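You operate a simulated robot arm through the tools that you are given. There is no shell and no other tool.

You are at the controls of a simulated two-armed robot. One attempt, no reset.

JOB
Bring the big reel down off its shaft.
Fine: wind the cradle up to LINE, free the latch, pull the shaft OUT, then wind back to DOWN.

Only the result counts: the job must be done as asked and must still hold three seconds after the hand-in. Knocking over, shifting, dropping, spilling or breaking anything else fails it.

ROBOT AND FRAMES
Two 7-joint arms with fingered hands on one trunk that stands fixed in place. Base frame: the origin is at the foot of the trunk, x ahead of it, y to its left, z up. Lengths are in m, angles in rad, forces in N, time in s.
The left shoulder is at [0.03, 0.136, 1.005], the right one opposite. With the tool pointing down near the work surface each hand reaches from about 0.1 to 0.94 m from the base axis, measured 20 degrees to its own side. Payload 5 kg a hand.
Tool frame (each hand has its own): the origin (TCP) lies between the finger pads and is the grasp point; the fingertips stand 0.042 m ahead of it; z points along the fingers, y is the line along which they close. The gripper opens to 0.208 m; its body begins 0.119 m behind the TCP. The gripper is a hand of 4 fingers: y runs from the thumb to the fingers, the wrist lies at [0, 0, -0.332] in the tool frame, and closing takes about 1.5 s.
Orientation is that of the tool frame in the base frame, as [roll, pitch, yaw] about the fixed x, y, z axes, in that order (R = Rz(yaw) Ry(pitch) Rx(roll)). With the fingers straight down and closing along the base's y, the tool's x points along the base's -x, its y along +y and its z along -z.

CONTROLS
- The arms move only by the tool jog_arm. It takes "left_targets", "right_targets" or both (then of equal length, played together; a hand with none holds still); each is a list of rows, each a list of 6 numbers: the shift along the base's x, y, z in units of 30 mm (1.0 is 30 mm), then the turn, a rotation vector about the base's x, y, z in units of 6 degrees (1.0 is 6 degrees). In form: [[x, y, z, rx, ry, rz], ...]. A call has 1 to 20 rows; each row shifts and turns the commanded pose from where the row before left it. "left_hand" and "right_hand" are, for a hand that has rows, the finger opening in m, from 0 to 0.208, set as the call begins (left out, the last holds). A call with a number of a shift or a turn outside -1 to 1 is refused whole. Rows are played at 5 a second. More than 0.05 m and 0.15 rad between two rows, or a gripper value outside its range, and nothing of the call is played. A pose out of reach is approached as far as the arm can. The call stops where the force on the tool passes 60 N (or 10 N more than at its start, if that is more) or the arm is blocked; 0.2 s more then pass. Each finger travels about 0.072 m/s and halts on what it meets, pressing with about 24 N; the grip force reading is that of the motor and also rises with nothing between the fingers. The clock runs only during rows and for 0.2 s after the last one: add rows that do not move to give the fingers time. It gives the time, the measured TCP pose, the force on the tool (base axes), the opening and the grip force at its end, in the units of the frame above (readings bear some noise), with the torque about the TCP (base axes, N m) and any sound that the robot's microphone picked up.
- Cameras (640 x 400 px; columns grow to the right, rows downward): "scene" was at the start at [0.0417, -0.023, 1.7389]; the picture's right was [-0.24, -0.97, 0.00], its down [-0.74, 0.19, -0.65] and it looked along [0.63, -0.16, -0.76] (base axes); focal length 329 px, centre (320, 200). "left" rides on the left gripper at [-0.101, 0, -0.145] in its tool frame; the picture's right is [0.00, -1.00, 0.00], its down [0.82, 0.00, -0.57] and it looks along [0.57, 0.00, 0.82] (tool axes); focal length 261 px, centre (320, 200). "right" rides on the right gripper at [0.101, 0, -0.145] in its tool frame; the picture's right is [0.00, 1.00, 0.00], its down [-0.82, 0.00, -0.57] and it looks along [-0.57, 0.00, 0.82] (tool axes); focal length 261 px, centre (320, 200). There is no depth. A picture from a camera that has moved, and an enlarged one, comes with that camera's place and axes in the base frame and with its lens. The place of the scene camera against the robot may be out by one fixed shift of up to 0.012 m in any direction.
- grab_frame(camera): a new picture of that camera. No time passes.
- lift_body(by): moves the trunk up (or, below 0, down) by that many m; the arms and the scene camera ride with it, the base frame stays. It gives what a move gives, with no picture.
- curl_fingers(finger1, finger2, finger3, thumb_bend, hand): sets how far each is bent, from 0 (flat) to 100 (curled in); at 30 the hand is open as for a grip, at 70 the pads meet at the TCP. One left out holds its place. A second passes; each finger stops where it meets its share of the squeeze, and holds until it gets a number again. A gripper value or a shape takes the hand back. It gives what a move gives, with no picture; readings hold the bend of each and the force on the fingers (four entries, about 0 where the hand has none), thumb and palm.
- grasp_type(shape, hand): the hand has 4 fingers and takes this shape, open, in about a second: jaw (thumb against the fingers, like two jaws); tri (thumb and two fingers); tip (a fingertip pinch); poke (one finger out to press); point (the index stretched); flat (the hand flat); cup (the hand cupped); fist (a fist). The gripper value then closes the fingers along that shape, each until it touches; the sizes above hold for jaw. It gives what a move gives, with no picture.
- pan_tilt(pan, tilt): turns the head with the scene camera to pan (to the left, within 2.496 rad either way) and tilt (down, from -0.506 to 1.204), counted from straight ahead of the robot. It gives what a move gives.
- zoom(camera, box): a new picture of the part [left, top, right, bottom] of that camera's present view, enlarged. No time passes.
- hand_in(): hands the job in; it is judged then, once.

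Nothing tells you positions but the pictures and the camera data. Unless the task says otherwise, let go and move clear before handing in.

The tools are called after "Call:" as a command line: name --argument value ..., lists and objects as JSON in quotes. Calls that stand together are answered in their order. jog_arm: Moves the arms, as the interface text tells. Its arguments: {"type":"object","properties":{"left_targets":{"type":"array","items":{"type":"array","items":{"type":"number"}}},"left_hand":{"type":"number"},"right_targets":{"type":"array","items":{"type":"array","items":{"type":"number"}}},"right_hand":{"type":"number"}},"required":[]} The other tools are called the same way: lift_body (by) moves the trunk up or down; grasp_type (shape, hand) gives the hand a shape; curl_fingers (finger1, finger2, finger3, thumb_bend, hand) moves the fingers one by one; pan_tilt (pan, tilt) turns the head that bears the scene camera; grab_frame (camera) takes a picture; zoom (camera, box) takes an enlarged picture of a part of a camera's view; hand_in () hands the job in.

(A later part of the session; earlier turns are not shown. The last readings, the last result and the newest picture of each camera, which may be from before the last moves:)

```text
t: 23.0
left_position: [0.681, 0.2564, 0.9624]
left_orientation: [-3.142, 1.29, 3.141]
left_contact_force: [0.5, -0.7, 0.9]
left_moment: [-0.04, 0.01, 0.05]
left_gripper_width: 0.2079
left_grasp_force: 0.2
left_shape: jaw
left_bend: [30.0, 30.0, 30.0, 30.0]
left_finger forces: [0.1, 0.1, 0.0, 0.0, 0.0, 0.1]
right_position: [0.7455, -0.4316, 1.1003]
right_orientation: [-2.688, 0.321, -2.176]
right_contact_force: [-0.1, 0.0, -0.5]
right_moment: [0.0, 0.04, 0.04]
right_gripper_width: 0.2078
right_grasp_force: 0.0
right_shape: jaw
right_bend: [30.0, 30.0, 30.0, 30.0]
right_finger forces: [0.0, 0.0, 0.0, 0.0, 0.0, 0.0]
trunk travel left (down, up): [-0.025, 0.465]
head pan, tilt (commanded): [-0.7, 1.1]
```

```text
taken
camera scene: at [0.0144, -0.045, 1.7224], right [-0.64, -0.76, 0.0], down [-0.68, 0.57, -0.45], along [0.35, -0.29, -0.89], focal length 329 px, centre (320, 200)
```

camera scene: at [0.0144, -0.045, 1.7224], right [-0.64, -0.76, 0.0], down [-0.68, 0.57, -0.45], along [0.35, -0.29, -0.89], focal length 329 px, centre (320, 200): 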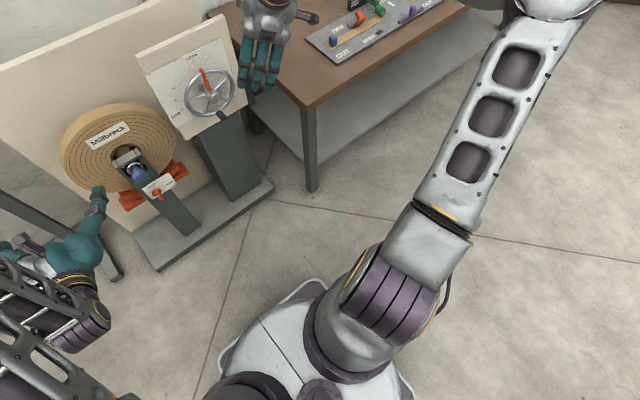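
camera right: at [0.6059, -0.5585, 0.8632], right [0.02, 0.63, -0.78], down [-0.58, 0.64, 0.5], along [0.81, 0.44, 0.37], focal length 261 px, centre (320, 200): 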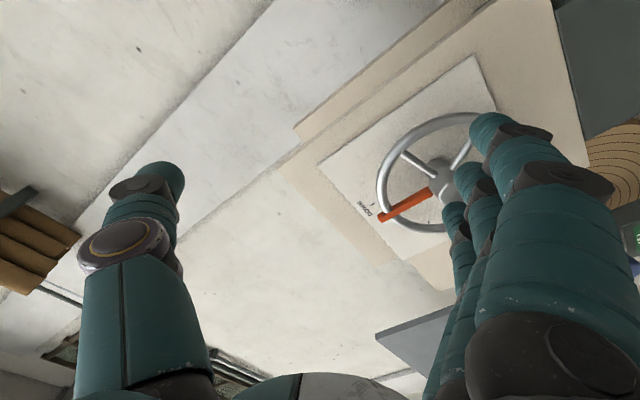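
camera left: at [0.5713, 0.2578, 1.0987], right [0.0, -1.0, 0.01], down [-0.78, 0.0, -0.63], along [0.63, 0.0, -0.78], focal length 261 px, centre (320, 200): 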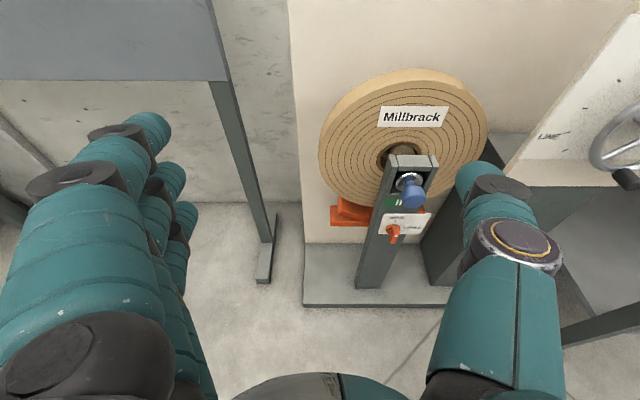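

The elbow-up posture is back and the hand points forward-down at about 31°. I'll shift it inward first at a safe distance, then add pitch gradually while lowering.

Call:
jog_arm --right_targets '[[0, 0.7, 0, 0, 0, 0], [0, 0.7, 0, 0, 0, 0], [0, 0.7, 0, 0, 0, 0], [0, 0.7, 0, 0, 0, 0], [0, 0.7, 0, 0, 0, 0], [0, 0.7, -0.3, 0, -0.5, 0], [0, 0, -0.5, 0, -1, 0], [0, 0, -0.5, 0, -1, 0], [0, 0, -0.5, 0, -1, 0], [0, 0, 0, 0, 0, 0]]'

Call:
grab_frame --camera "scene"

Call:
grab_frame --camera "right"

```text
t: 25.2
left_position: [0.6823, 0.2579, 0.963]
left_orientation: [-3.139, 1.293, -3.139]
left_contact_force: [-0.3, 0.4, 0.4]
left_moment: [0.02, -0.03, -0.05]
left_gripper_width: 0.2079
left_grasp_force: 0.0
left_shape: jaw
left_bend: [30.0, 30.0, 30.0, 30.0]
left_finger forces: [0.0, 0.0, 0.1, 0.0, 0.0, 0.0]
right_position: [0.746, -0.3018, 1.0455]
right_orientation: [-2.343, 0.509, -2.034]
right_contact_force: [-0.9, -0.1, 0.7]
right_moment: [-0.03, 0.02, -0.07]
right_gripper_width: 0.2079
right_grasp_force: 0.1
right_shape: jaw
right_bend: [30.0, 30.0, 30.0, 30.0]
right_finger forces: [0.0, 0.0, 0.0, 0.1, 0.0, 0.1]
trunk travel left (down, up): [-0.025, 0.465]
head pan, tilt (commanded): [-0.7, 1.1]
```

```text
taken
camera scene: at [0.0145, -0.0438, 1.7226], right [-0.64, -0.77, 0.0], down [-0.68, 0.57, -0.45], along [0.35, -0.29, -0.89], focal length 329 px, centre (320, 200)
```

scene: 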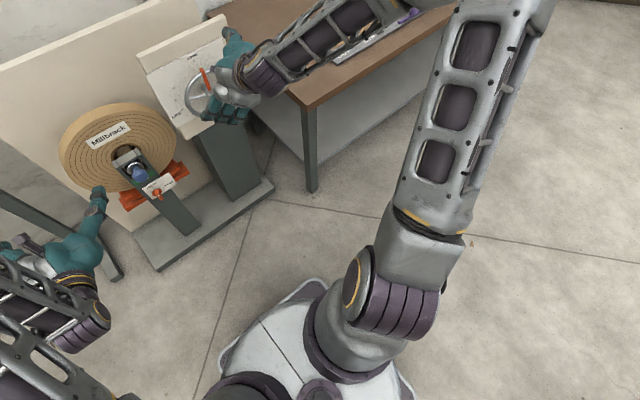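

```text
taken
camera right: at [0.5932, -0.3781, 1.0853], right [-0.47, 0.63, -0.62], down [-0.13, 0.65, 0.75], along [0.87, 0.43, -0.22], focal length 261 px, centre (320, 200)
```

right: 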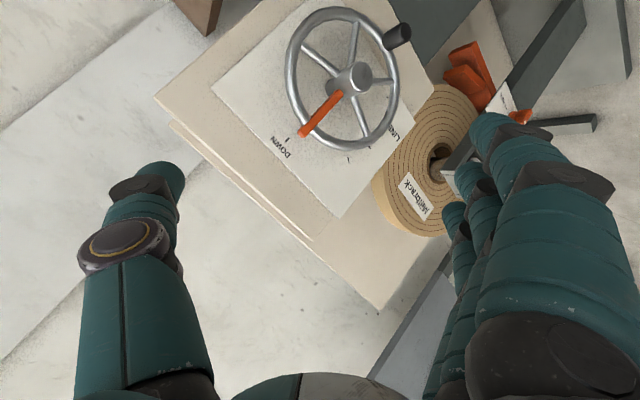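

That worked cleanly. Now I'll lower it in front of the handle, keeping about 10 cm of clearance from the wheel.

Call:
jog_arm --right_targets '[[0, 0, -1, 0, 0, 0], [0, 0, -1, 0, 0, 0], [0, 0, -1, 0, 0, 0], [0, 0, -1, 0, -0.5, 0], [0, 0, -1, 0, -0.5, 0], [0, 0, -1, 0, -0.5, 0], [0, 0, -1, 0, -0.5, 0], [0, 0, 0, 0, 0, 0]]'

Call:
grab_frame --camera "right"

Call:
pan_tilt --pan -0.25 --tilt 0.8

Call:
grab_frame --camera "scene"

```text
t: 27.2
left_position: [0.6812, 0.2564, 0.9635]
left_orientation: [3.142, 1.294, 3.14]
left_contact_force: [0.0, 0.3, 0.6]
left_moment: [-0.01, 0.05, 0.09]
left_gripper_width: 0.2081
left_grasp_force: 0.1
left_shape: jaw
left_bend: [30.0, 30.0, 30.0, 30.0]
left_finger forces: [0.0, 0.0, 0.1, 0.0, 0.0, 0.1]
right_position: [0.7549, -0.4761, 0.9759]
right_orientation: [-1.939, 0.089, -1.851]
right_contact_force: [-1.4, 0.3, -0.1]
right_moment: [-0.06, -0.11, -0.01]
right_gripper_width: 0.2078
right_grasp_force: 0.0
right_shape: jaw
right_bend: [30.0, 30.0, 30.0, 30.0]
right_finger forces: [0.0, 0.0, 0.1, 0.1, 0.1, 0.0]
right hand out of reach, approached as far as the arm can: row 6, 7
trunk travel left (down, up): [-0.025, 0.465]
head pan, tilt (commanded): [-0.7, 1.1]
stopped in row 8 (right hand): the arm was blocked; the commanded pose is now the measured one
```

```text
taken
camera right: at [0.5965, -0.5384, 1.0189], right [-0.32, 0.18, -0.93], down [-0.29, 0.92, 0.28], along [0.9, 0.36, -0.24], focal length 261 px, centre (320, 200)
```

right: 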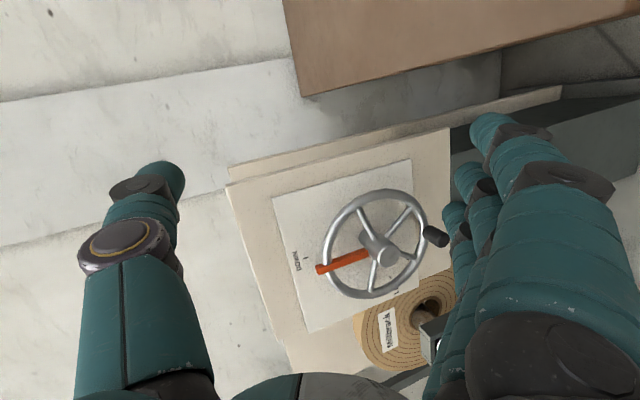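

```text
t: 28.1
left_position: [0.6818, 0.2576, 0.9618]
left_orientation: [3.141, 1.29, -3.142]
left_contact_force: [-1.2, -0.2, -0.2]
left_moment: [-0.04, -0.01, -0.01]
left_gripper_width: 0.2079
left_grasp_force: 0.1
left_shape: jaw
left_bend: [30.0, 30.0, 30.0, 30.0]
left_finger forces: [0.0, 0.0, 0.0, 0.0, 0.1, 0.0]
right_position: [0.7558, -0.4741, 0.9754]
right_orientation: [-1.941, 0.089, -1.851]
right_contact_force: [0.4, 0.1, -0.1]
right_moment: [-0.01, 0.0, 0.01]
right_gripper_width: 0.208
right_grasp_force: 0.1
right_shape: jaw
right_bend: [30.0, 30.0, 30.0, 30.0]
right_finger forces: [0.0, 0.0, 0.0, 0.0, 0.0, 0.1]
trunk travel left (down, up): [-0.025, 0.465]
head pan, tilt (commanded): [-0.25, 0.799]
```

```text
taken
camera scene: at [0.0448, -0.0241, 1.7442], right [-0.25, -0.97, 0.0], down [-0.7, 0.18, -0.7], along [0.67, -0.17, -0.72], focal length 329 px, centre (320, 200)
```

scene: 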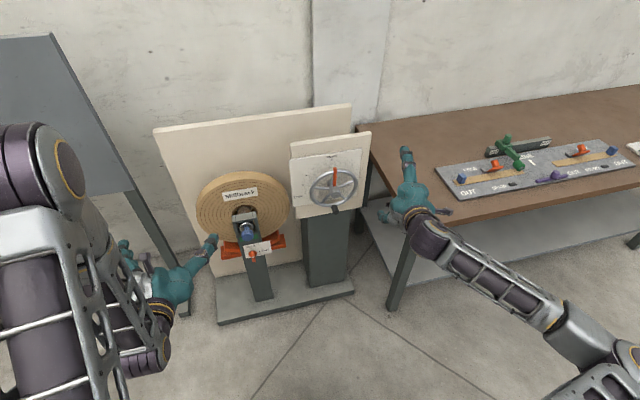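

The arm reconfigured again, but this time the wrist is bent outward relative to the forearm, with the fingers below and thumb above. That is the side I want. I'll try moving inward and then down from here in short checks.

Call:
jog_arm --right_targets '[[0, 1, 0, 0, 0, 0], [0, 1, 0, 0, 0, 0], [0, 1, 0, 0, 0, 0]]'

```text
t: 28.9
left_position: [0.6813, 0.2576, 0.963]
left_orientation: [3.14, 1.292, 3.14]
left_contact_force: [-0.3, -0.2, 0.6]
left_moment: [0.0, 0.06, 0.01]
left_gripper_width: 0.2079
left_grasp_force: 0.0
left_shape: jaw
left_bend: [30.0, 30.0, 30.0, 30.0]
left_finger forces: [0.1, 0.1, 0.0, 0.0, 0.0, 0.0]
right_position: [0.7513, -0.4565, 0.9743]
right_orientation: [-1.936, 0.094, -1.838]
right_contact_force: [-0.3, -0.1, -0.7]
right_moment: [-0.02, -0.05, -0.06]
right_gripper_width: 0.2079
right_grasp_force: 0.1
right_shape: jaw
right_bend: [30.0, 30.0, 30.0, 30.0]
right_finger forces: [0.0, 0.1, 0.0, 0.0, 0.1, 0.0]
right hand out of reach, approached as far as the arm can: row 1, 2, 3
trunk travel left (down, up): [-0.025, 0.465]
head pan, tilt (commanded): [-0.25, 0.799]
```

Call:
pan_tilt --pan -1.0 --tilt 1.1

Call:
grab_frame --camera "scene"

```text
t: 30.0
left_position: [0.6825, 0.2581, 0.9632]
left_orientation: [-3.14, 1.292, -3.139]
left_contact_force: [-0.2, 0.5, 0.3]
left_moment: [0.0, -0.02, -0.03]
left_gripper_width: 0.208
left_grasp_force: 0.1
left_shape: jaw
left_bend: [30.0, 30.0, 30.0, 30.0]
left_finger forces: [0.0, 0.0, 0.0, 0.0, 0.1, 0.0]
right_position: [0.7511, -0.4556, 0.9752]
right_orientation: [-1.936, 0.094, -1.835]
right_contact_force: [0.1, 0.5, -0.5]
right_moment: [-0.02, 0.01, 0.03]
right_gripper_width: 0.208
right_grasp_force: 0.0
right_shape: jaw
right_bend: [30.0, 30.0, 30.0, 30.0]
right_finger forces: [0.1, 0.0, 0.1, 0.0, 0.1, 0.0]
trunk travel left (down, up): [-0.025, 0.465]
head pan, tilt (commanded): [-1.0, 1.1]
```

```text
taken
camera scene: at [0.0007, -0.0572, 1.7225], right [-0.84, -0.54, 0.0], down [-0.48, 0.75, -0.45], along [0.25, -0.38, -0.89], focal length 329 px, centre (320, 200)
```

scene: 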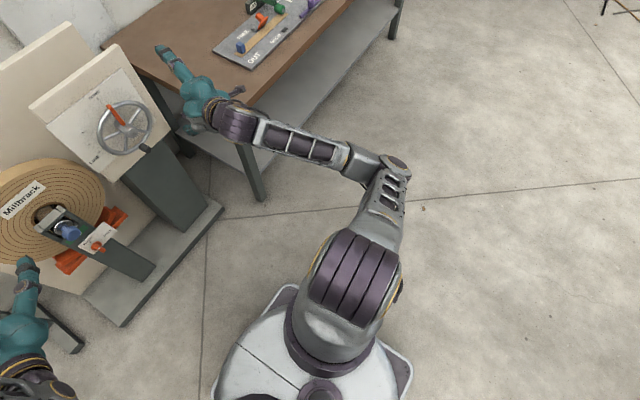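

This elbow-out posture won't come inward, so I'll return to the elbow-up posture. From there I'll reach the handle with the hand coming from above and in front instead of straight forward.

Call:
jog_arm --right_targets '[[0, 0, 0.5, 0, 1, 0], [0, 0, 0.5, 0, 1, 0], [0, 0, 0.5, 0, 1, 0], [0, 0, 0.5, 0, 1, 0], [0, 0, 0.5, 0, 1, 0], [0, 0, 0.5, 0, 1, 0], [0, 0.5, 0, 0, 1, 0], [0, 0.5, 0, 0, 0, 0], [0, 0, 0, 0, 0, 0]]'

Call:
grab_frame --camera "scene"

```text
t: 32.0
left_position: [0.6814, 0.2565, 0.9624]
left_orientation: [3.14, 1.291, 3.138]
left_contact_force: [0.7, -0.7, 0.0]
left_moment: [0.03, 0.02, 0.01]
left_gripper_width: 0.2078
left_grasp_force: 0.0
left_shape: jaw
left_bend: [30.0, 30.0, 30.0, 30.0]
left_finger forces: [0.1, 0.1, 0.1, 0.0, 0.1, 0.0]
right_position: [0.7545, -0.4253, 1.0663]
right_orientation: [-2.646, -0.117, -1.841]
right_contact_force: [-0.6, -1.1, -0.3]
right_moment: [0.02, 0.02, 0.01]
right_gripper_width: 0.2078
right_grasp_force: 0.1
right_shape: jaw
right_bend: [30.0, 30.0, 30.0, 30.0]
right_finger forces: [0.1, 0.0, 0.0, 0.0, 0.0, 0.0]
trunk travel left (down, up): [-0.025, 0.465]
head pan, tilt (commanded): [-1.0, 1.1]
```

```text
taken
camera scene: at [0.0014, -0.0578, 1.7224], right [-0.84, -0.54, 0.0], down [-0.48, 0.75, -0.45], along [0.24, -0.38, -0.89], focal length 329 px, centre (320, 200)
```

scene: 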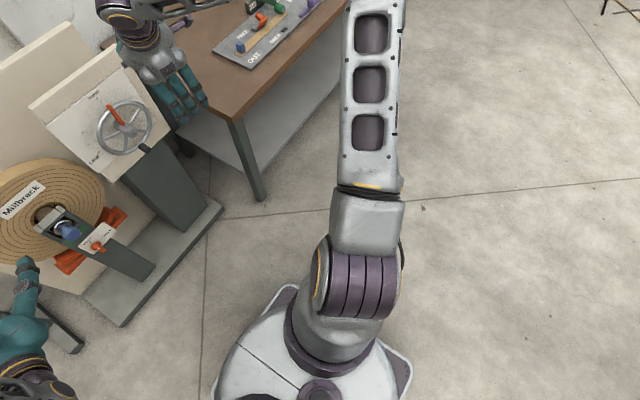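

The elbow-up posture is restored. First I move the left hand outward to make room, then turn the right hand so it approaches the handle from the upper left front with the closing axis across the handle.

Call:
jog_arm --left_targets '[[0, 1, 0, 0, 0, 0], [0, 1, 0, 0, 0, 0], [0, 1, 0, 0, 0, 0], [0, 1, 0, 0, 0, 0], [0, 0, 0, 0, 0, 0]]'

Call:
jog_arm --right_targets '[[0.138, 0.682, -0.3, 0, -0.633, -0.7], [0.138, 0.682, -0.3, 0, -0.633, -0.7], [0.138, 0.682, -0.3, 0, -0.633, -0.7], [0.138, 0.682, -0.3, 0, -0.633, -0.7], [0.138, 0.682, -0.3, 0, -0.633, -0.7], [0.138, 0.682, -0.3, 0, -0.633, -0.7], [0.138, 0.682, -0.3, 0, -0.633, -0.7], [0.138, 0.682, -0.3, 0, -0.633, -0.7]]' --right_hand 0.1

Call:
pan_tilt --pan -0.25 --tilt 0.8

Call:
grab_frame --camera "scene"

Call:
grab_frame --camera "right"

```text
t: 33.2
left_position: [0.6822, 0.377, 0.9625]
left_orientation: [3.14, 1.292, 3.139]
left_contact_force: [0.3, -0.9, 0.2]
left_moment: [0.05, 0.03, 0.01]
left_gripper_width: 0.208
left_grasp_force: 0.0
left_shape: jaw
left_bend: [30.0, 30.0, 30.0, 30.0]
left_finger forces: [0.0, 0.1, 0.0, 0.1, 0.0, 0.1]
right_position: [0.7537, -0.4253, 1.0674]
right_orientation: [-2.646, -0.118, -1.841]
right_contact_force: [-1.0, -0.5, -0.5]
right_moment: [0.02, 0.01, 0.02]
right_gripper_width: 0.2082
right_grasp_force: 0.1
right_shape: jaw
right_bend: [30.0, 30.0, 30.0, 30.0]
right_finger forces: [0.0, 0.0, 0.1, 0.1, 0.1, 0.0]
trunk travel left (down, up): [-0.025, 0.465]
head pan, tilt (commanded): [-1.0, 1.1]
```

```text
t: 35.0
left_position: [0.6838, 0.3777, 0.9609]
left_orientation: [-3.14, 1.292, -3.14]
left_contact_force: [0.0, 0.5, 0.3]
left_moment: [-0.01, -0.03, -0.09]
left_gripper_width: 0.2081
left_grasp_force: 0.0
left_shape: jaw
left_bend: [30.0, 30.0, 30.0, 30.0]
left_finger forces: [0.0, 0.0, 0.1, 0.0, 0.1, 0.0]
right_position: [0.7854, -0.2619, 0.9961]
right_orientation: [-2.202, 0.165, -2.429]
right_contact_force: [-0.3, 0.6, -0.1]
right_moment: [-0.02, 0.01, -0.02]
right_gripper_width: 0.1009
right_grasp_force: 0.1
right_shape: jaw
right_bend: [73.0, 73.0, 73.0, 70.0]
right_finger forces: [0.0, 0.1, 0.0, 0.0, 0.0, 0.1]
trunk travel left (down, up): [-0.025, 0.465]
head pan, tilt (commanded): [-1.0, 1.1]
```

```text
t: 36.1
left_position: [0.6808, 0.3773, 0.9628]
left_orientation: [-3.141, 1.292, -3.141]
left_contact_force: [0.3, 0.7, 0.0]
left_moment: [-0.03, -0.04, -0.01]
left_gripper_width: 0.2079
left_grasp_force: 0.1
left_shape: jaw
left_bend: [30.0, 30.0, 30.0, 30.0]
left_finger forces: [0.1, 0.1, 0.1, 0.0, 0.1, 0.0]
right_position: [0.7848, -0.2612, 0.9956]
right_orientation: [-2.204, 0.166, -2.428]
right_contact_force: [-1.1, -0.9, 0.6]
right_moment: [-0.03, -0.04, -0.03]
right_gripper_width: 0.1009
right_grasp_force: 0.0
right_shape: jaw
right_bend: [73.0, 73.0, 73.0, 70.0]
right_finger forces: [0.1, 0.1, 0.1, 0.1, 0.0, 0.0]
trunk travel left (down, up): [-0.025, 0.465]
head pan, tilt (commanded): [-0.25, 0.799]
```

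```text
taken
camera scene: at [0.0449, -0.0238, 1.7442], right [-0.25, -0.97, 0.0], down [-0.69, 0.18, -0.7], along [0.68, -0.17, -0.72], focal length 329 px, centre (320, 200)
```

scene: 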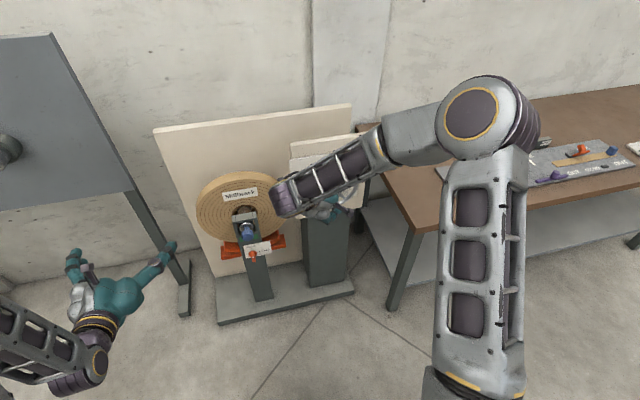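

```text
taken
camera right: at [0.6236, -0.2469, 1.0634], right [-0.28, 0.54, -0.79], down [0.27, 0.84, 0.47], along [0.92, -0.08, -0.38], focal length 261 px, centre (320, 200)
```

right: 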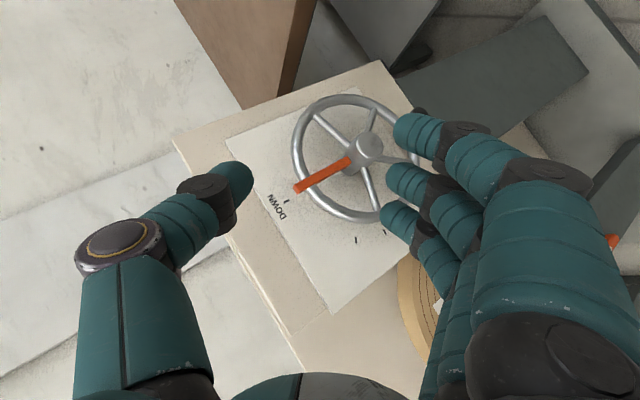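

No trouble this time. I continue to the pre-grasp point, upper left in front of the handle.

Call:
jog_arm --right_targets '[[0.1, 0.5, -0.7, 0, -0.633, -0.7], [0.1, 0.5, -0.7, 0, -0.633, -0.7], [0.1, 0.5, -0.7, 0, -0.633, -0.7], [0, 0, -0.7, 0, 0, 0], [0, 0, -0.7, 0, 0, 0], [0, 0, 0, 0, 0, 0]]'

Call:
grab_frame --camera "scene"

Call:
grab_frame --camera "right"

Call:
grab_frame --camera "left"

```text
t: 37.5
left_position: [0.6815, 0.3771, 0.9628]
left_orientation: [3.139, 1.292, 3.14]
left_contact_force: [-0.3, -0.5, 0.1]
left_moment: [-0.01, 0.03, 0.03]
left_gripper_width: 0.2081
left_grasp_force: 0.0
left_shape: jaw
left_bend: [30.0, 30.0, 30.0, 30.0]
left_finger forces: [0.0, 0.0, 0.0, 0.1, 0.1, 0.0]
right_position: [0.7946, -0.2163, 0.8916]
right_orientation: [-2.085, 0.328, -2.62]
right_contact_force: [-0.4, -0.7, 0.8]
right_moment: [-0.01, -0.01, 0.03]
right_gripper_width: 0.1003
right_grasp_force: 0.1
right_shape: jaw
right_bend: [73.0, 73.0, 73.0, 70.0]
right_finger forces: [0.0, 0.0, 0.1, 0.1, 0.0, 0.0]
trunk travel left (down, up): [-0.025, 0.465]
head pan, tilt (commanded): [-0.25, 0.799]
```

```text
taken
camera scene: at [0.0444, -0.0241, 1.7443], right [-0.25, -0.97, 0.0], down [-0.69, 0.18, -0.7], along [0.68, -0.17, -0.72], focal length 329 px, centre (320, 200)
```

scene: 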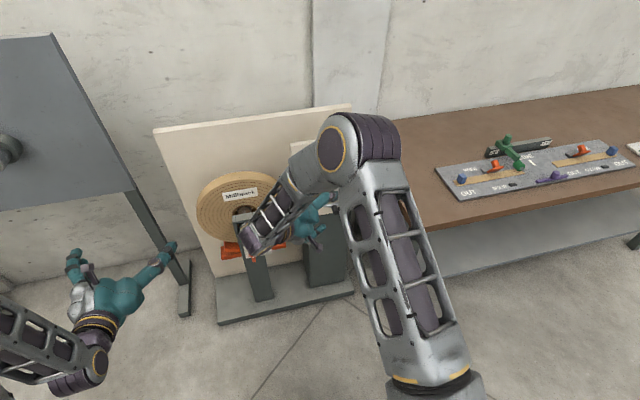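

```text
taken
camera right: at [0.6296, -0.1646, 0.9263], right [0.0, 0.57, -0.82], down [0.35, 0.77, 0.53], along [0.94, -0.29, -0.2], focal length 261 px, centre (320, 200)
```

right: 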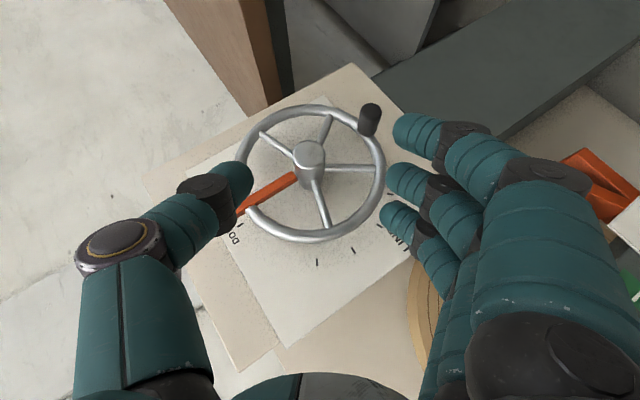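

```text
taken
camera left: at [0.5707, 0.3779, 1.0988], right [0.0, -1.0, 0.0], down [-0.78, 0.0, -0.63], along [0.63, 0.0, -0.78], focal length 261 px, centre (320, 200)
```

left: 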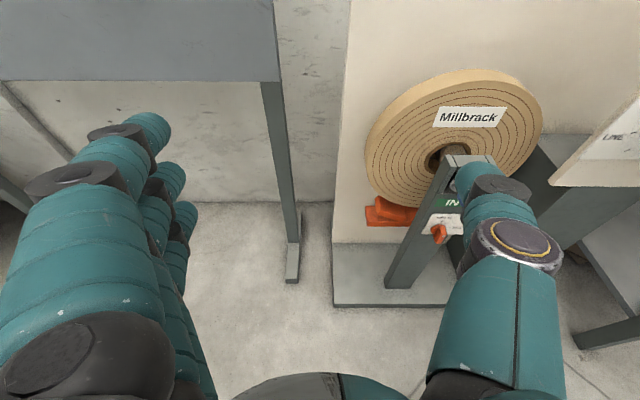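

The hand is well placed and my handle estimate matches the picture to within a couple of millimetres. With three fingers the deepest one could foul the rim, so I'll try the two-finger tip pinch and see where its tips lie.

Call:
grasp_type --shape "tip" --hand "right"

Call:
grab_frame --camera "right"

```text
t: 38.4
left_position: [0.6824, 0.3768, 0.9614]
left_orientation: [3.141, 1.291, 3.141]
left_contact_force: [0.1, -0.2, -0.8]
left_moment: [0.04, 0.01, 0.0]
left_gripper_width: 0.2079
left_grasp_force: 0.0
left_shape: jaw
left_bend: [30.0, 30.0, 30.0, 30.0]
left_finger forces: [0.0, 0.0, 0.0, 0.0, 0.0, 0.1]
right_position: [0.7935, -0.2157, 0.8913]
right_orientation: [-2.086, 0.328, -2.62]
right_contact_force: [-0.4, 0.2, -0.5]
right_moment: [-0.03, 0.01, 0.0]
right_gripper_width: 0.2079
right_grasp_force: 0.1
right_shape: tip
right_bend: [6.0, 30.0, 6.0, 30.0]
right_finger forces: [0.0, 0.0, 0.1, 0.0, 0.1, 0.0]
trunk travel left (down, up): [-0.025, 0.465]
head pan, tilt (commanded): [-0.25, 0.799]
```

```text
taken
camera right: at [0.6299, -0.1643, 0.9263], right [0.0, 0.57, -0.82], down [0.35, 0.77, 0.53], along [0.94, -0.29, -0.2], focal length 261 px, centre (320, 200)
```

right: 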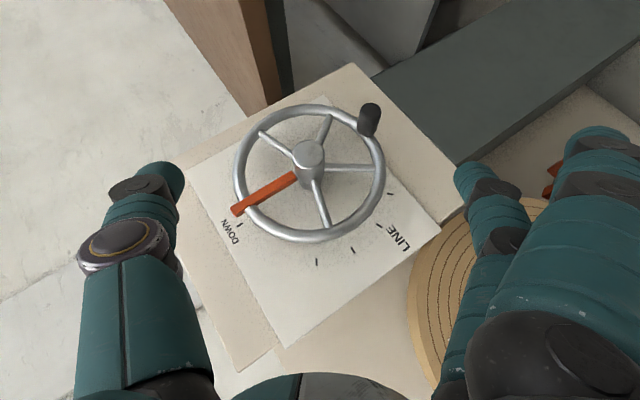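

The tip shape leaves the other two fingers splayed. I'll set the fingers one by one instead: outer fingers curled in, middle finger and thumb open for a pinch.

Call:
curl_fingers --hand "right" --finger1 100 --finger2 45 --finger3 100 --thumb_bend 45

Call:
curl_fingers --hand "right" --finger1 100 --finger3 100

Call:
grab_frame --camera "right"

```text
t: 39.4
left_position: [0.6819, 0.3774, 0.9634]
left_orientation: [3.14, 1.292, -3.14]
left_contact_force: [-0.3, 0.4, -0.2]
left_moment: [-0.05, 0.03, 0.01]
left_gripper_width: 0.208
left_grasp_force: 0.0
left_shape: jaw
left_bend: [30.0, 30.0, 30.0, 30.0]
left_finger forces: [0.0, 0.1, 0.1, 0.0, 0.0, 0.1]
right_position: [0.7938, -0.2157, 0.8926]
right_orientation: [-2.086, 0.328, -2.62]
right_contact_force: [0.1, -1.1, -0.1]
right_moment: [-0.04, -0.01, 0.04]
right_gripper_width: 0.0892
right_grasp_force: 0.0
right_shape: fingers
right_bend: [100.0, 45.0, 100.0, 45.0]
right_finger forces: [0.1, 0.0, 0.0, 0.0, 0.1, 0.1]
trunk travel left (down, up): [-0.025, 0.465]
head pan, tilt (commanded): [-0.25, 0.799]
```

```text
t: 40.4
left_position: [0.6825, 0.3782, 0.9627]
left_orientation: [3.14, 1.293, -3.139]
left_contact_force: [-0.1, 0.3, 1.0]
left_moment: [0.0, -0.03, 0.01]
left_gripper_width: 0.208
left_grasp_force: 0.1
left_shape: jaw
left_bend: [30.0, 30.0, 30.0, 30.0]
left_finger forces: [0.0, 0.0, 0.0, 0.1, 0.1, 0.0]
right_position: [0.794, -0.2165, 0.8909]
right_orientation: [-2.087, 0.327, -2.619]
right_contact_force: [0.5, 1.0, 0.3]
right_moment: [-0.03, -0.02, 0.03]
right_gripper_width: 0.0891
right_grasp_force: 0.0
right_shape: fingers
right_bend: [100.0, 45.0, 100.0, 45.0]
right_finger forces: [0.0, 0.0, 0.0, 0.0, 0.0, 0.1]
trunk travel left (down, up): [-0.025, 0.465]
head pan, tilt (commanded): [-0.25, 0.799]
```

```text
taken
camera right: at [0.6298, -0.1643, 0.9263], right [0.0, 0.57, -0.82], down [0.35, 0.77, 0.53], along [0.94, -0.29, -0.2], focal length 261 px, centre (320, 200)
```

right: 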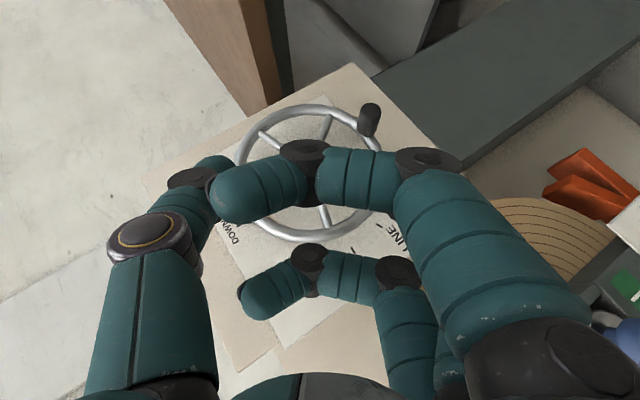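

The curled fingers fold behind the grip point, so they won't touch the handle. I'll enlarge the handle to pin down its length and diameter before closing in.

Call:
zoom --camera "right" --box '[320, 80, 420, 180]'

Call:
zoom --camera "scene" --box '[230, 130, 390, 290]'

```text
4.00 times, centred on (370, 130) of right
camera zoom: at [0.6298, -0.1643, 0.9263], right [0.0, 0.57, -0.82], down [0.35, 0.77, 0.53], along [0.94, -0.29, -0.2], focal length 1043 px, centre (120, 480)
```

zoom: 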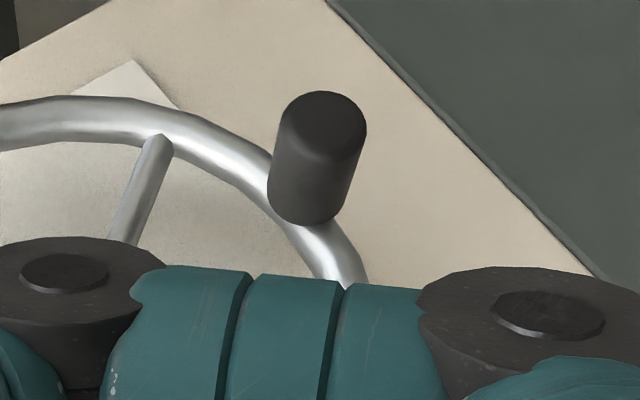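

```text
2.50 times, centred on (310, 210) of scene
camera zoom: at [0.0448, -0.0238, 1.7442], right [-0.25, -0.97, 0.0], down [-0.69, 0.18, -0.7], along [0.68, -0.17, -0.72], focal length 823 px, centre (345, 175)
```

zoom: 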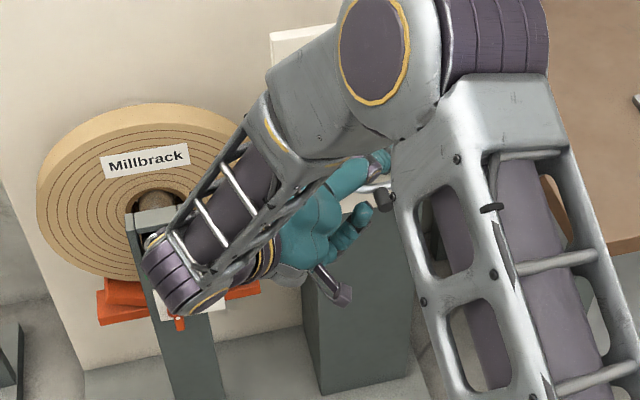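

The handle is about 26 mm across and runs from x≈0.875 to the rim at 0.912, at z≈0.768. I'll line up the pinch and go part of the way in along the tool axis.

Call:
jog_arm --right_targets '[[0.394, -0.144, -0.833, 0, 0, 0], [0.394, -0.144, -0.833, 0, 0, 0], [0.394, -0.144, -0.833, 0, 0, 0], [0.383, -0.447, -0.313, 0, 0, 0], [0.383, -0.447, -0.313, 0, 0, 0], [0, 0, 0, 0, 0, 0]]'

Call:
grab_frame --camera "right"

Call:
zoom --camera "scene" --box '[230, 130, 390, 290]'

Call:
grab_frame --camera "left"

```text
t: 41.8
left_position: [0.6825, 0.378, 0.9624]
left_orientation: [3.14, 1.292, -3.141]
left_contact_force: [-0.3, 0.1, -0.2]
left_moment: [0.0, -0.05, 0.01]
left_gripper_width: 0.208
left_grasp_force: 0.2
left_shape: jaw
left_bend: [30.0, 30.0, 30.0, 30.0]
left_finger forces: [0.0, 0.0, 0.1, 0.1, 0.0, 0.0]
right_position: [0.851, -0.2549, 0.7972]
right_orientation: [-2.086, 0.328, -2.619]
right_contact_force: [0.3, 0.0, -0.1]
right_moment: [0.0, 0.01, 0.03]
right_gripper_width: 0.0894
right_grasp_force: 0.1
right_shape: fingers
right_bend: [100.0, 45.0, 100.0, 45.0]
right_finger forces: [0.0, 0.1, 0.0, 0.1, 0.0, 0.1]
trunk travel left (down, up): [-0.025, 0.465]
head pan, tilt (commanded): [-0.25, 0.799]
```

```text
taken
camera right: at [0.6867, -0.2028, 0.8319], right [0.0, 0.57, -0.82], down [0.35, 0.77, 0.53], along [0.94, -0.29, -0.2], focal length 261 px, centre (320, 200)
```

right: 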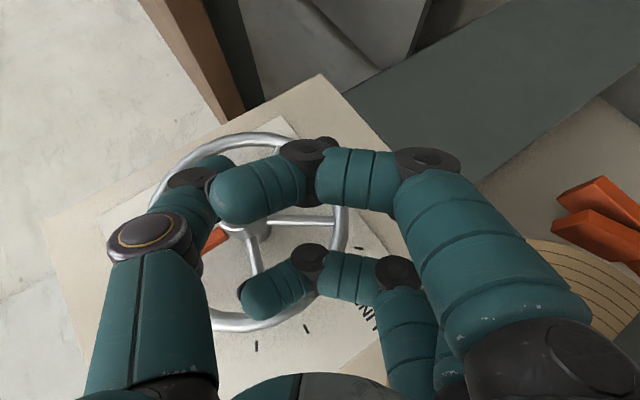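

```text
2.50 times, centred on (310, 210) of scene
camera zoom: at [0.0445, -0.0238, 1.7443], right [-0.25, -0.97, 0.0], down [-0.69, 0.18, -0.7], along [0.68, -0.17, -0.72], focal length 823 px, centre (345, 175)
```

zoom: 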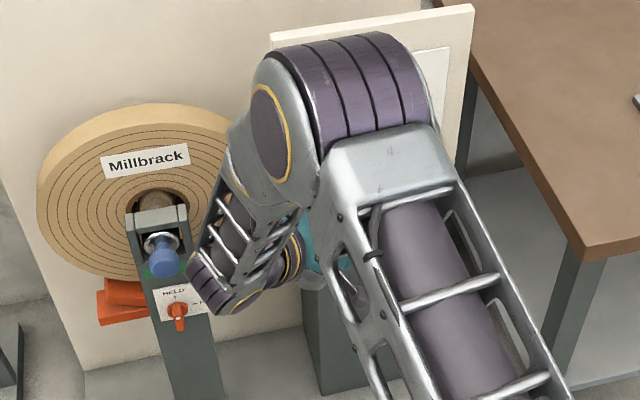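

```text
taken
camera left: at [0.5707, 0.3782, 1.0987], right [0.0, -1.0, 0.0], down [-0.78, 0.0, -0.63], along [0.63, 0.0, -0.78], focal length 261 px, centre (320, 200)
```

left: 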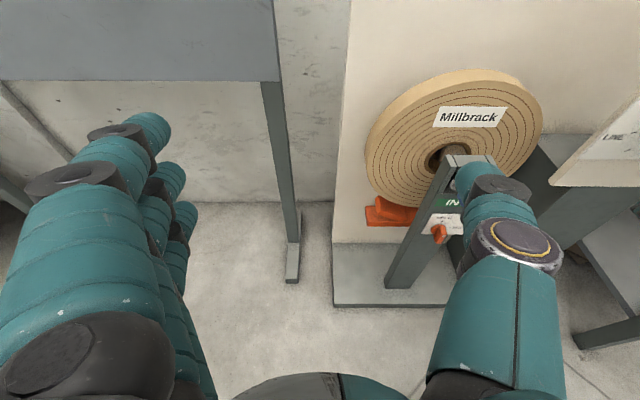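

Nothing touched so far. I make the last centimetres in, then close the middle finger and thumb on the handle.

Call:
jog_arm --right_targets '[[0.407, -0.472, -0.315, 0, 0, 0], [0.407, -0.472, -0.315, 0, 0, 0], [0, 0, 0, 0, 0, 0]]'

Call:
curl_fingers --hand "right" --finger2 72 --thumb_bend 72

Call:
grab_frame --camera "right"

```text
t: 42.6
left_position: [0.681, 0.378, 0.9625]
left_orientation: [-3.141, 1.291, -3.141]
left_contact_force: [-0.2, -0.3, -0.6]
left_moment: [-0.01, 0.0, 0.0]
left_gripper_width: 0.2083
left_grasp_force: 0.1
left_shape: jaw
left_bend: [30.0, 30.0, 30.0, 30.0]
left_finger forces: [0.0, 0.0, 0.0, 0.1, 0.0, 0.0]
right_position: [0.8751, -0.2808, 0.7762]
right_orientation: [-2.085, 0.328, -2.619]
right_contact_force: [0.8, 0.4, -0.1]
right_moment: [0.03, 0.02, -0.04]
right_gripper_width: 0.089
right_grasp_force: 0.0
right_shape: fingers
right_bend: [100.0, 45.0, 100.0, 45.0]
right_finger forces: [0.0, 0.0, 0.0, 0.1, 0.1, 0.0]
trunk travel left (down, up): [-0.025, 0.465]
head pan, tilt (commanded): [-0.25, 0.799]
```

```text
t: 43.6
left_position: [0.6823, 0.3776, 0.9621]
left_orientation: [3.14, 1.293, 3.14]
left_contact_force: [0.0, -0.2, 0.1]
left_moment: [0.01, -0.03, 0.02]
left_gripper_width: 0.208
left_grasp_force: 0.1
left_shape: jaw
left_bend: [30.0, 30.0, 30.0, 30.0]
left_finger forces: [0.1, 0.0, 0.0, 0.0, 0.0, 0.1]
right_position: [0.8756, -0.2816, 0.7767]
right_orientation: [-2.086, 0.328, -2.62]
right_contact_force: [3.2, -4.5, -0.7]
right_moment: [-0.04, 0.0, -0.01]
right_gripper_width: 0.0724
right_grasp_force: 9.6
right_shape: fingers
right_bend: [100.0, 65.0, 100.0, 69.0]
right_finger forces: [0.0, 8.5, 0.0, 0.1, 10.1, 0.1]
trunk travel left (down, up): [-0.025, 0.465]
head pan, tilt (commanded): [-0.25, 0.799]
```

```text
taken
camera right: at [0.7121, -0.2304, 0.8107], right [0.0, 0.57, -0.82], down [0.35, 0.77, 0.53], along [0.94, -0.29, -0.2], focal length 261 px, centre (320, 200)
```

right: 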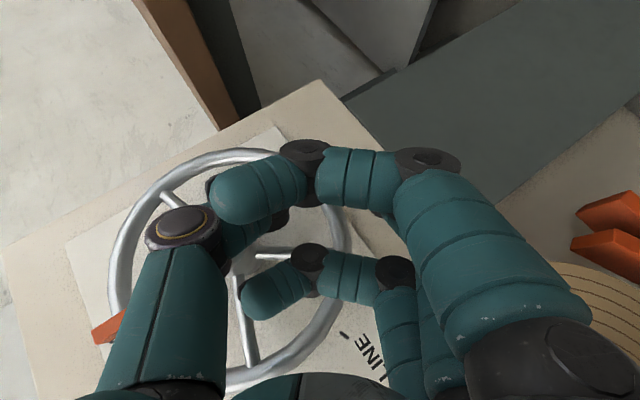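

Both finger and thumb report about 9 N, so the handle seems pinched. I'll try a first 20° of counter-clockwise arc and check that the pointer follows.

Call:
jog_arm --right_targets '[[0, -0.246, 0.02, 0, 0, 0], [0, -0.246, 0.025, 0, 0, 0], [0, -0.24, 0.06, 0, 0, 0], [0, -0.237, 0.068, 0, 0, 0]]'

Call:
grab_frame --camera "right"

Call:
grab_frame --camera "scene"

```text
t: 44.6
left_position: [0.6845, 0.3772, 0.9624]
left_orientation: [3.14, 1.291, 3.139]
left_contact_force: [0.3, -0.3, -0.5]
left_moment: [0.01, 0.0, 0.01]
left_gripper_width: 0.2081
left_grasp_force: 0.0
left_shape: jaw
left_bend: [30.0, 30.0, 30.0, 30.0]
left_finger forces: [0.0, 0.1, 0.1, 0.0, 0.0, 0.0]
right_position: [0.875, -0.3108, 0.7781]
right_orientation: [-2.088, 0.327, -2.622]
right_contact_force: [-3.4, 5.4, -12.3]
right_moment: [0.07, 0.28, 0.12]
right_gripper_width: 0.0706
right_grasp_force: 6.0
right_shape: fingers
right_bend: [100.0, 64.0, 100.0, 72.0]
right_finger forces: [0.0, 10.6, 0.4, 0.1, 0.0, 0.0]
trunk travel left (down, up): [-0.025, 0.465]
head pan, tilt (commanded): [-0.25, 0.799]
```

```text
taken
camera right: at [0.7113, -0.2594, 0.8137], right [0.0, 0.57, -0.82], down [0.35, 0.77, 0.53], along [0.94, -0.29, -0.2], focal length 261 px, centre (320, 200)
```

right: 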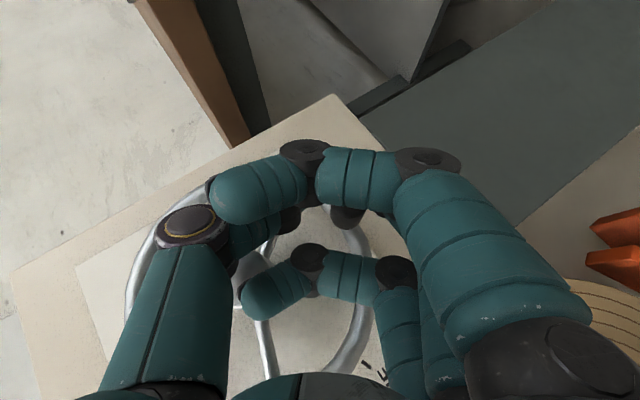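

```text
taken
camera scene: at [0.0457, -0.0241, 1.7441], right [-0.25, -0.97, 0.0], down [-0.7, 0.18, -0.7], along [0.67, -0.17, -0.72], focal length 329 px, centre (320, 200)
```

scene: 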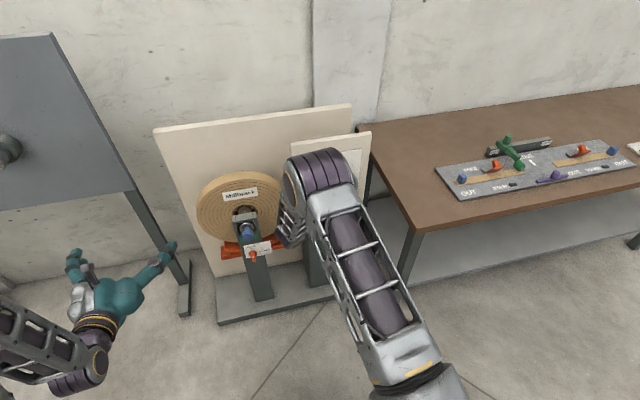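

The handle itself did not move: the finger just gave way, because in this mode each finger only presses about 10 N. I'll let go and back off. Then I'll push down on the wheel's left-hand spokes from above, where the arm can press rigidly along a finger.

Call:
curl_fingers --hand "right" --finger2 45 --thumb_bend 45

Call:
jog_arm --right_targets '[[0, 0.5, 0, 0, 0, 0], [-0.383, 0.447, 0.313, 0, 0, 0], [-0.383, 0.447, 0.313, 0, 0, 0], [-0.383, 0.447, 0.313, 0, 0, 0], [-0.5, 0.447, 0.6, 0, 0, 0], [-0.5, 0.2, 0.8, 0, 0, 0], [-0.3, 0, 1, 0, 0, 0], [0, 0, 1, 0, 0, 0]]'

Call:
grasp_type --hand "right" --shape "poke"

Call:
grab_frame --camera "right"

Call:
grab_frame --camera "scene"

```text
t: 45.6
left_position: [0.6817, 0.378, 0.9632]
left_orientation: [-3.141, 1.293, -3.142]
left_contact_force: [-0.2, -0.7, -0.1]
left_moment: [-0.03, 0.0, -0.01]
left_gripper_width: 0.2078
left_grasp_force: 0.1
left_shape: jaw
left_bend: [30.0, 30.0, 30.0, 30.0]
left_finger forces: [0.1, 0.0, 0.1, 0.0, 0.0, 0.0]
right_position: [0.876, -0.3102, 0.7804]
right_orientation: [-2.087, 0.328, -2.619]
right_contact_force: [-6.6, 1.6, -2.8]
right_moment: [-0.17, -0.33, 0.19]
right_gripper_width: 0.0889
right_grasp_force: 3.5
right_shape: fingers
right_bend: [100.0, 45.0, 100.0, 45.0]
right_finger forces: [0.1, 0.1, 6.9, 0.0, 0.1, 0.0]
trunk travel left (down, up): [-0.025, 0.465]
head pan, tilt (commanded): [-0.25, 0.799]
```

```text
t: 47.4
left_position: [0.6815, 0.3783, 0.9637]
left_orientation: [-3.142, 1.293, 3.142]
left_contact_force: [-0.4, -0.7, -0.1]
left_moment: [-0.03, 0.03, -0.01]
left_gripper_width: 0.2082
left_grasp_force: 0.1
left_shape: jaw
left_bend: [30.0, 30.0, 30.0, 30.0]
left_finger forces: [0.0, 0.1, 0.1, 0.0, 0.1, 0.0]
right_position: [0.8025, -0.2396, 0.9124]
right_orientation: [-2.086, 0.328, -2.621]
right_contact_force: [-0.3, 0.1, -0.4]
right_moment: [0.02, -0.05, 0.0]
right_gripper_width: 0.0889
right_grasp_force: 0.1
right_shape: fingers
right_bend: [100.0, 45.0, 100.0, 45.0]
right_finger forces: [0.0, 0.0, 0.0, 0.1, 0.1, 0.1]
trunk travel left (down, up): [-0.025, 0.465]
head pan, tilt (commanded): [-0.25, 0.799]
```

```text
t: 48.3
left_position: [0.6817, 0.3777, 0.9631]
left_orientation: [3.142, 1.291, -3.141]
left_contact_force: [0.0, 0.1, -0.3]
left_moment: [0.0, -0.03, 0.04]
left_gripper_width: 0.2081
left_grasp_force: 0.0
left_shape: jaw
left_bend: [30.0, 30.0, 30.0, 30.0]
left_finger forces: [0.0, 0.0, 0.1, 0.0, 0.0, 0.0]
right_position: [0.8044, -0.2396, 0.9122]
right_orientation: [-2.088, 0.327, -2.619]
right_contact_force: [-1.1, -1.5, 0.5]
right_moment: [-0.02, 0.01, -0.02]
right_gripper_width: 0.0
right_grasp_force: 0.0
right_shape: poke
right_bend: [100.0, 100.0, 100.0, 45.0]
right_finger forces: [0.1, 0.1, 0.0, 0.0, 0.0, 0.0]
trunk travel left (down, up): [-0.025, 0.465]
head pan, tilt (commanded): [-0.25, 0.799]
```

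```text
taken
camera right: at [0.6399, -0.1885, 0.9462], right [0.0, 0.57, -0.82], down [0.35, 0.77, 0.53], along [0.94, -0.29, -0.2], focal length 261 px, centre (320, 200)
```

right: 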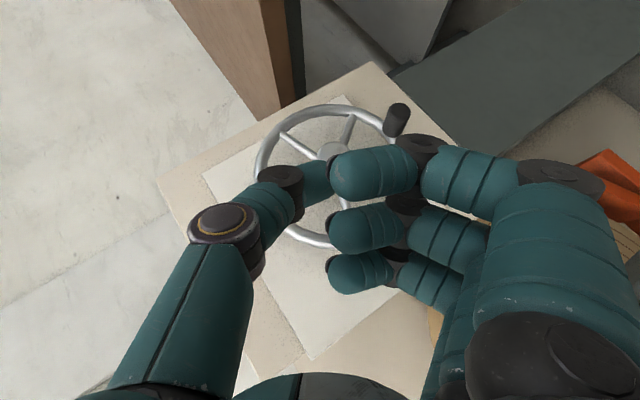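

```text
taken
camera scene: at [0.0449, -0.0237, 1.7442], right [-0.25, -0.97, 0.0], down [-0.69, 0.18, -0.7], along [0.68, -0.17, -0.72], focal length 329 px, centre (320, 200)
```

scene: 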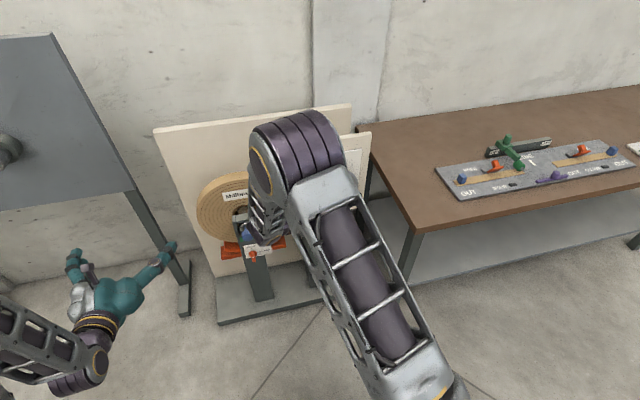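

"Poke" sticks out only the thumb, which isn't suitable. I'll look at the "point" shape.

Call:
grasp_type --hand "right" --shape "point"

Call:
grab_frame --camera "right"

```text
t: 49.2
left_position: [0.6821, 0.3772, 0.9616]
left_orientation: [-3.141, 1.291, 3.141]
left_contact_force: [-1.3, 0.7, 0.0]
left_moment: [0.04, 0.0, -0.01]
left_gripper_width: 0.2077
left_grasp_force: 0.1
left_shape: jaw
left_bend: [30.0, 30.0, 30.0, 30.0]
left_finger forces: [0.0, 0.0, 0.0, 0.1, 0.0, 0.1]
right_position: [0.8041, -0.24, 0.9109]
right_orientation: [-2.087, 0.328, -2.62]
right_contact_force: [0.1, -0.2, -0.2]
right_moment: [-0.08, -0.04, -0.06]
right_gripper_width: 0.2019
right_grasp_force: 0.1
right_shape: point
right_bend: [70.0, 100.0, 100.0, 93.0]
right_finger forces: [0.0, 0.0, 0.0, 0.1, 0.0, 0.1]
trunk travel left (down, up): [-0.025, 0.465]
head pan, tilt (commanded): [-0.25, 0.799]
```

```text
taken
camera right: at [0.6398, -0.1885, 0.9463], right [0.0, 0.57, -0.82], down [0.35, 0.77, 0.53], along [0.94, -0.29, -0.2], focal length 261 px, centre (320, 200)
```

right: 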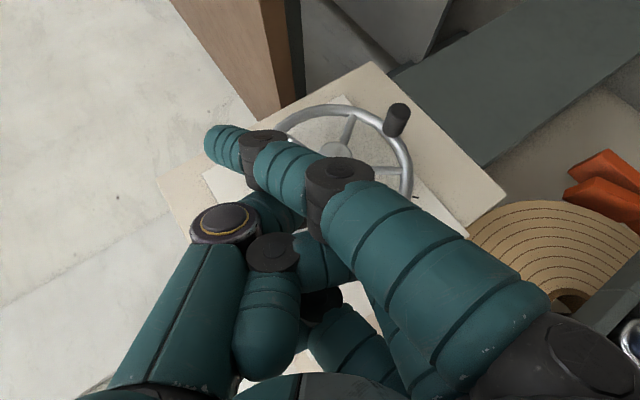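

The index in that shape lies crosswise, so it isn't rigid either. Sideways pushing on the closed fingers should be stiff, so I'll close the jaw and roll the hand 90° about its own axis. The outside of the index can then push the handle.

Call:
grasp_type --hand "right" --shape "jaw"

Call:
jog_arm --right_targets '[[-0.3, 0, 0.3, -0.5736, 0.6711, 0.4699], [-0.3, 0, 0.3, -0.5736, 0.6711, 0.4699], [0, 0, 0, -0.5736, 0.6711, 0.4699], [0, 0, 0, -0.5736, 0.6711, 0.4699], [0, 0, 0, -0.5736, 0.6711, 0.4699], [0, 0, 0, -0.5736, 0.6711, 0.4699], [0, 0, 0, -0.5736, 0.6711, 0.4699], [0, 0, 0, -0.5736, 0.6711, 0.4699], [0, 0, 0, -0.5736, 0.6711, 0.4699], [0, 0, 0, -0.5736, 0.6711, 0.4699], [0, 0, 0, -0.5736, 0.6711, 0.4699], [0, 0, 0, -0.5736, 0.6711, 0.4699], [0, 0, 0, -0.5736, 0.6711, 0.4699], [0, 0, 0, -0.5736, 0.6711, 0.4699], [0, 0, 0, -0.5736, 0.6711, 0.4699], [0, 0, 0, 0, 0, 0]]' --right_hand 0.0

Call:
grab_frame --camera "right"

Call:
grab_frame --camera "scene"

```text
t: 50.1
left_position: [0.6819, 0.3785, 0.9621]
left_orientation: [3.141, 1.291, -3.14]
left_contact_force: [0.6, -1.1, 0.3]
left_moment: [0.01, 0.0, 0.02]
left_gripper_width: 0.208
left_grasp_force: 0.1
left_shape: jaw
left_bend: [30.0, 30.0, 30.0, 30.0]
left_finger forces: [0.0, 0.0, 0.0, 0.0, 0.0, 0.0]
right_position: [0.8039, -0.2392, 0.9113]
right_orientation: [-2.086, 0.329, -2.62]
right_contact_force: [-0.1, -0.7, 0.3]
right_moment: [-0.03, 0.0, 0.03]
right_gripper_width: 0.2075
right_grasp_force: 0.1
right_shape: jaw
right_bend: [30.0, 30.0, 30.0, 30.0]
right_finger forces: [0.1, 0.1, 0.0, 0.1, 0.1, 0.1]
trunk travel left (down, up): [-0.025, 0.465]
head pan, tilt (commanded): [-0.25, 0.799]
```

```text
t: 53.5
left_position: [0.6832, 0.378, 0.9636]
left_orientation: [3.141, 1.292, 3.14]
left_contact_force: [-0.1, -0.2, 0.1]
left_moment: [0.0, 0.04, 0.0]
left_gripper_width: 0.208
left_grasp_force: 0.0
left_shape: jaw
left_bend: [30.0, 30.0, 30.0, 30.0]
left_finger forces: [0.0, 0.0, 0.0, 0.0, 0.0, 0.0]
right_position: [0.786, -0.238, 0.9305]
right_orientation: [-2.534, -0.966, -1.559]
right_contact_force: [0.5, 0.8, 0.5]
right_moment: [-0.01, 0.01, -0.01]
right_gripper_width: 0.0001
right_grasp_force: 23.9
right_shape: jaw
right_bend: [70.0, 70.0, 70.0, 70.0]
right_finger forces: [0.1, 0.0, 0.0, 0.1, 0.0, 0.1]
trunk travel left (down, up): [-0.025, 0.465]
head pan, tilt (commanded): [-0.25, 0.799]
```

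```text
taken
camera right: at [0.7037, -0.1975, 1.081], right [-0.82, -0.48, -0.33], down [-0.33, 0.85, -0.41], along [0.47, -0.22, -0.85], focal length 261 px, centre (320, 200)
```

right: 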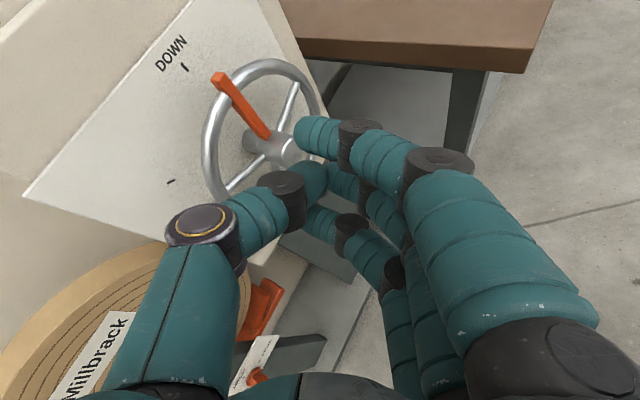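

```text
taken
camera scene: at [0.0448, -0.0238, 1.7442], right [-0.25, -0.97, 0.0], down [-0.69, 0.18, -0.7], along [0.68, -0.17, -0.72], focal length 329 px, centre (320, 200)
```

scene: 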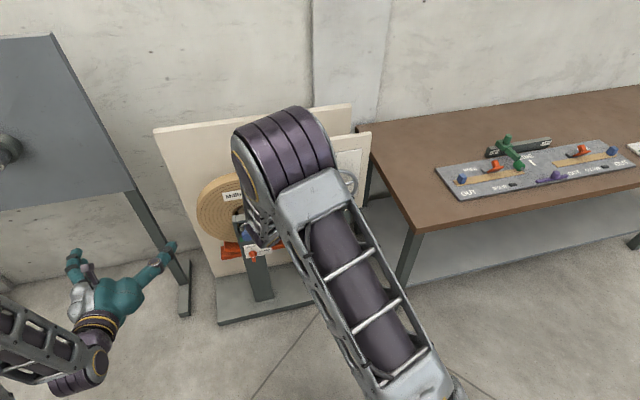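

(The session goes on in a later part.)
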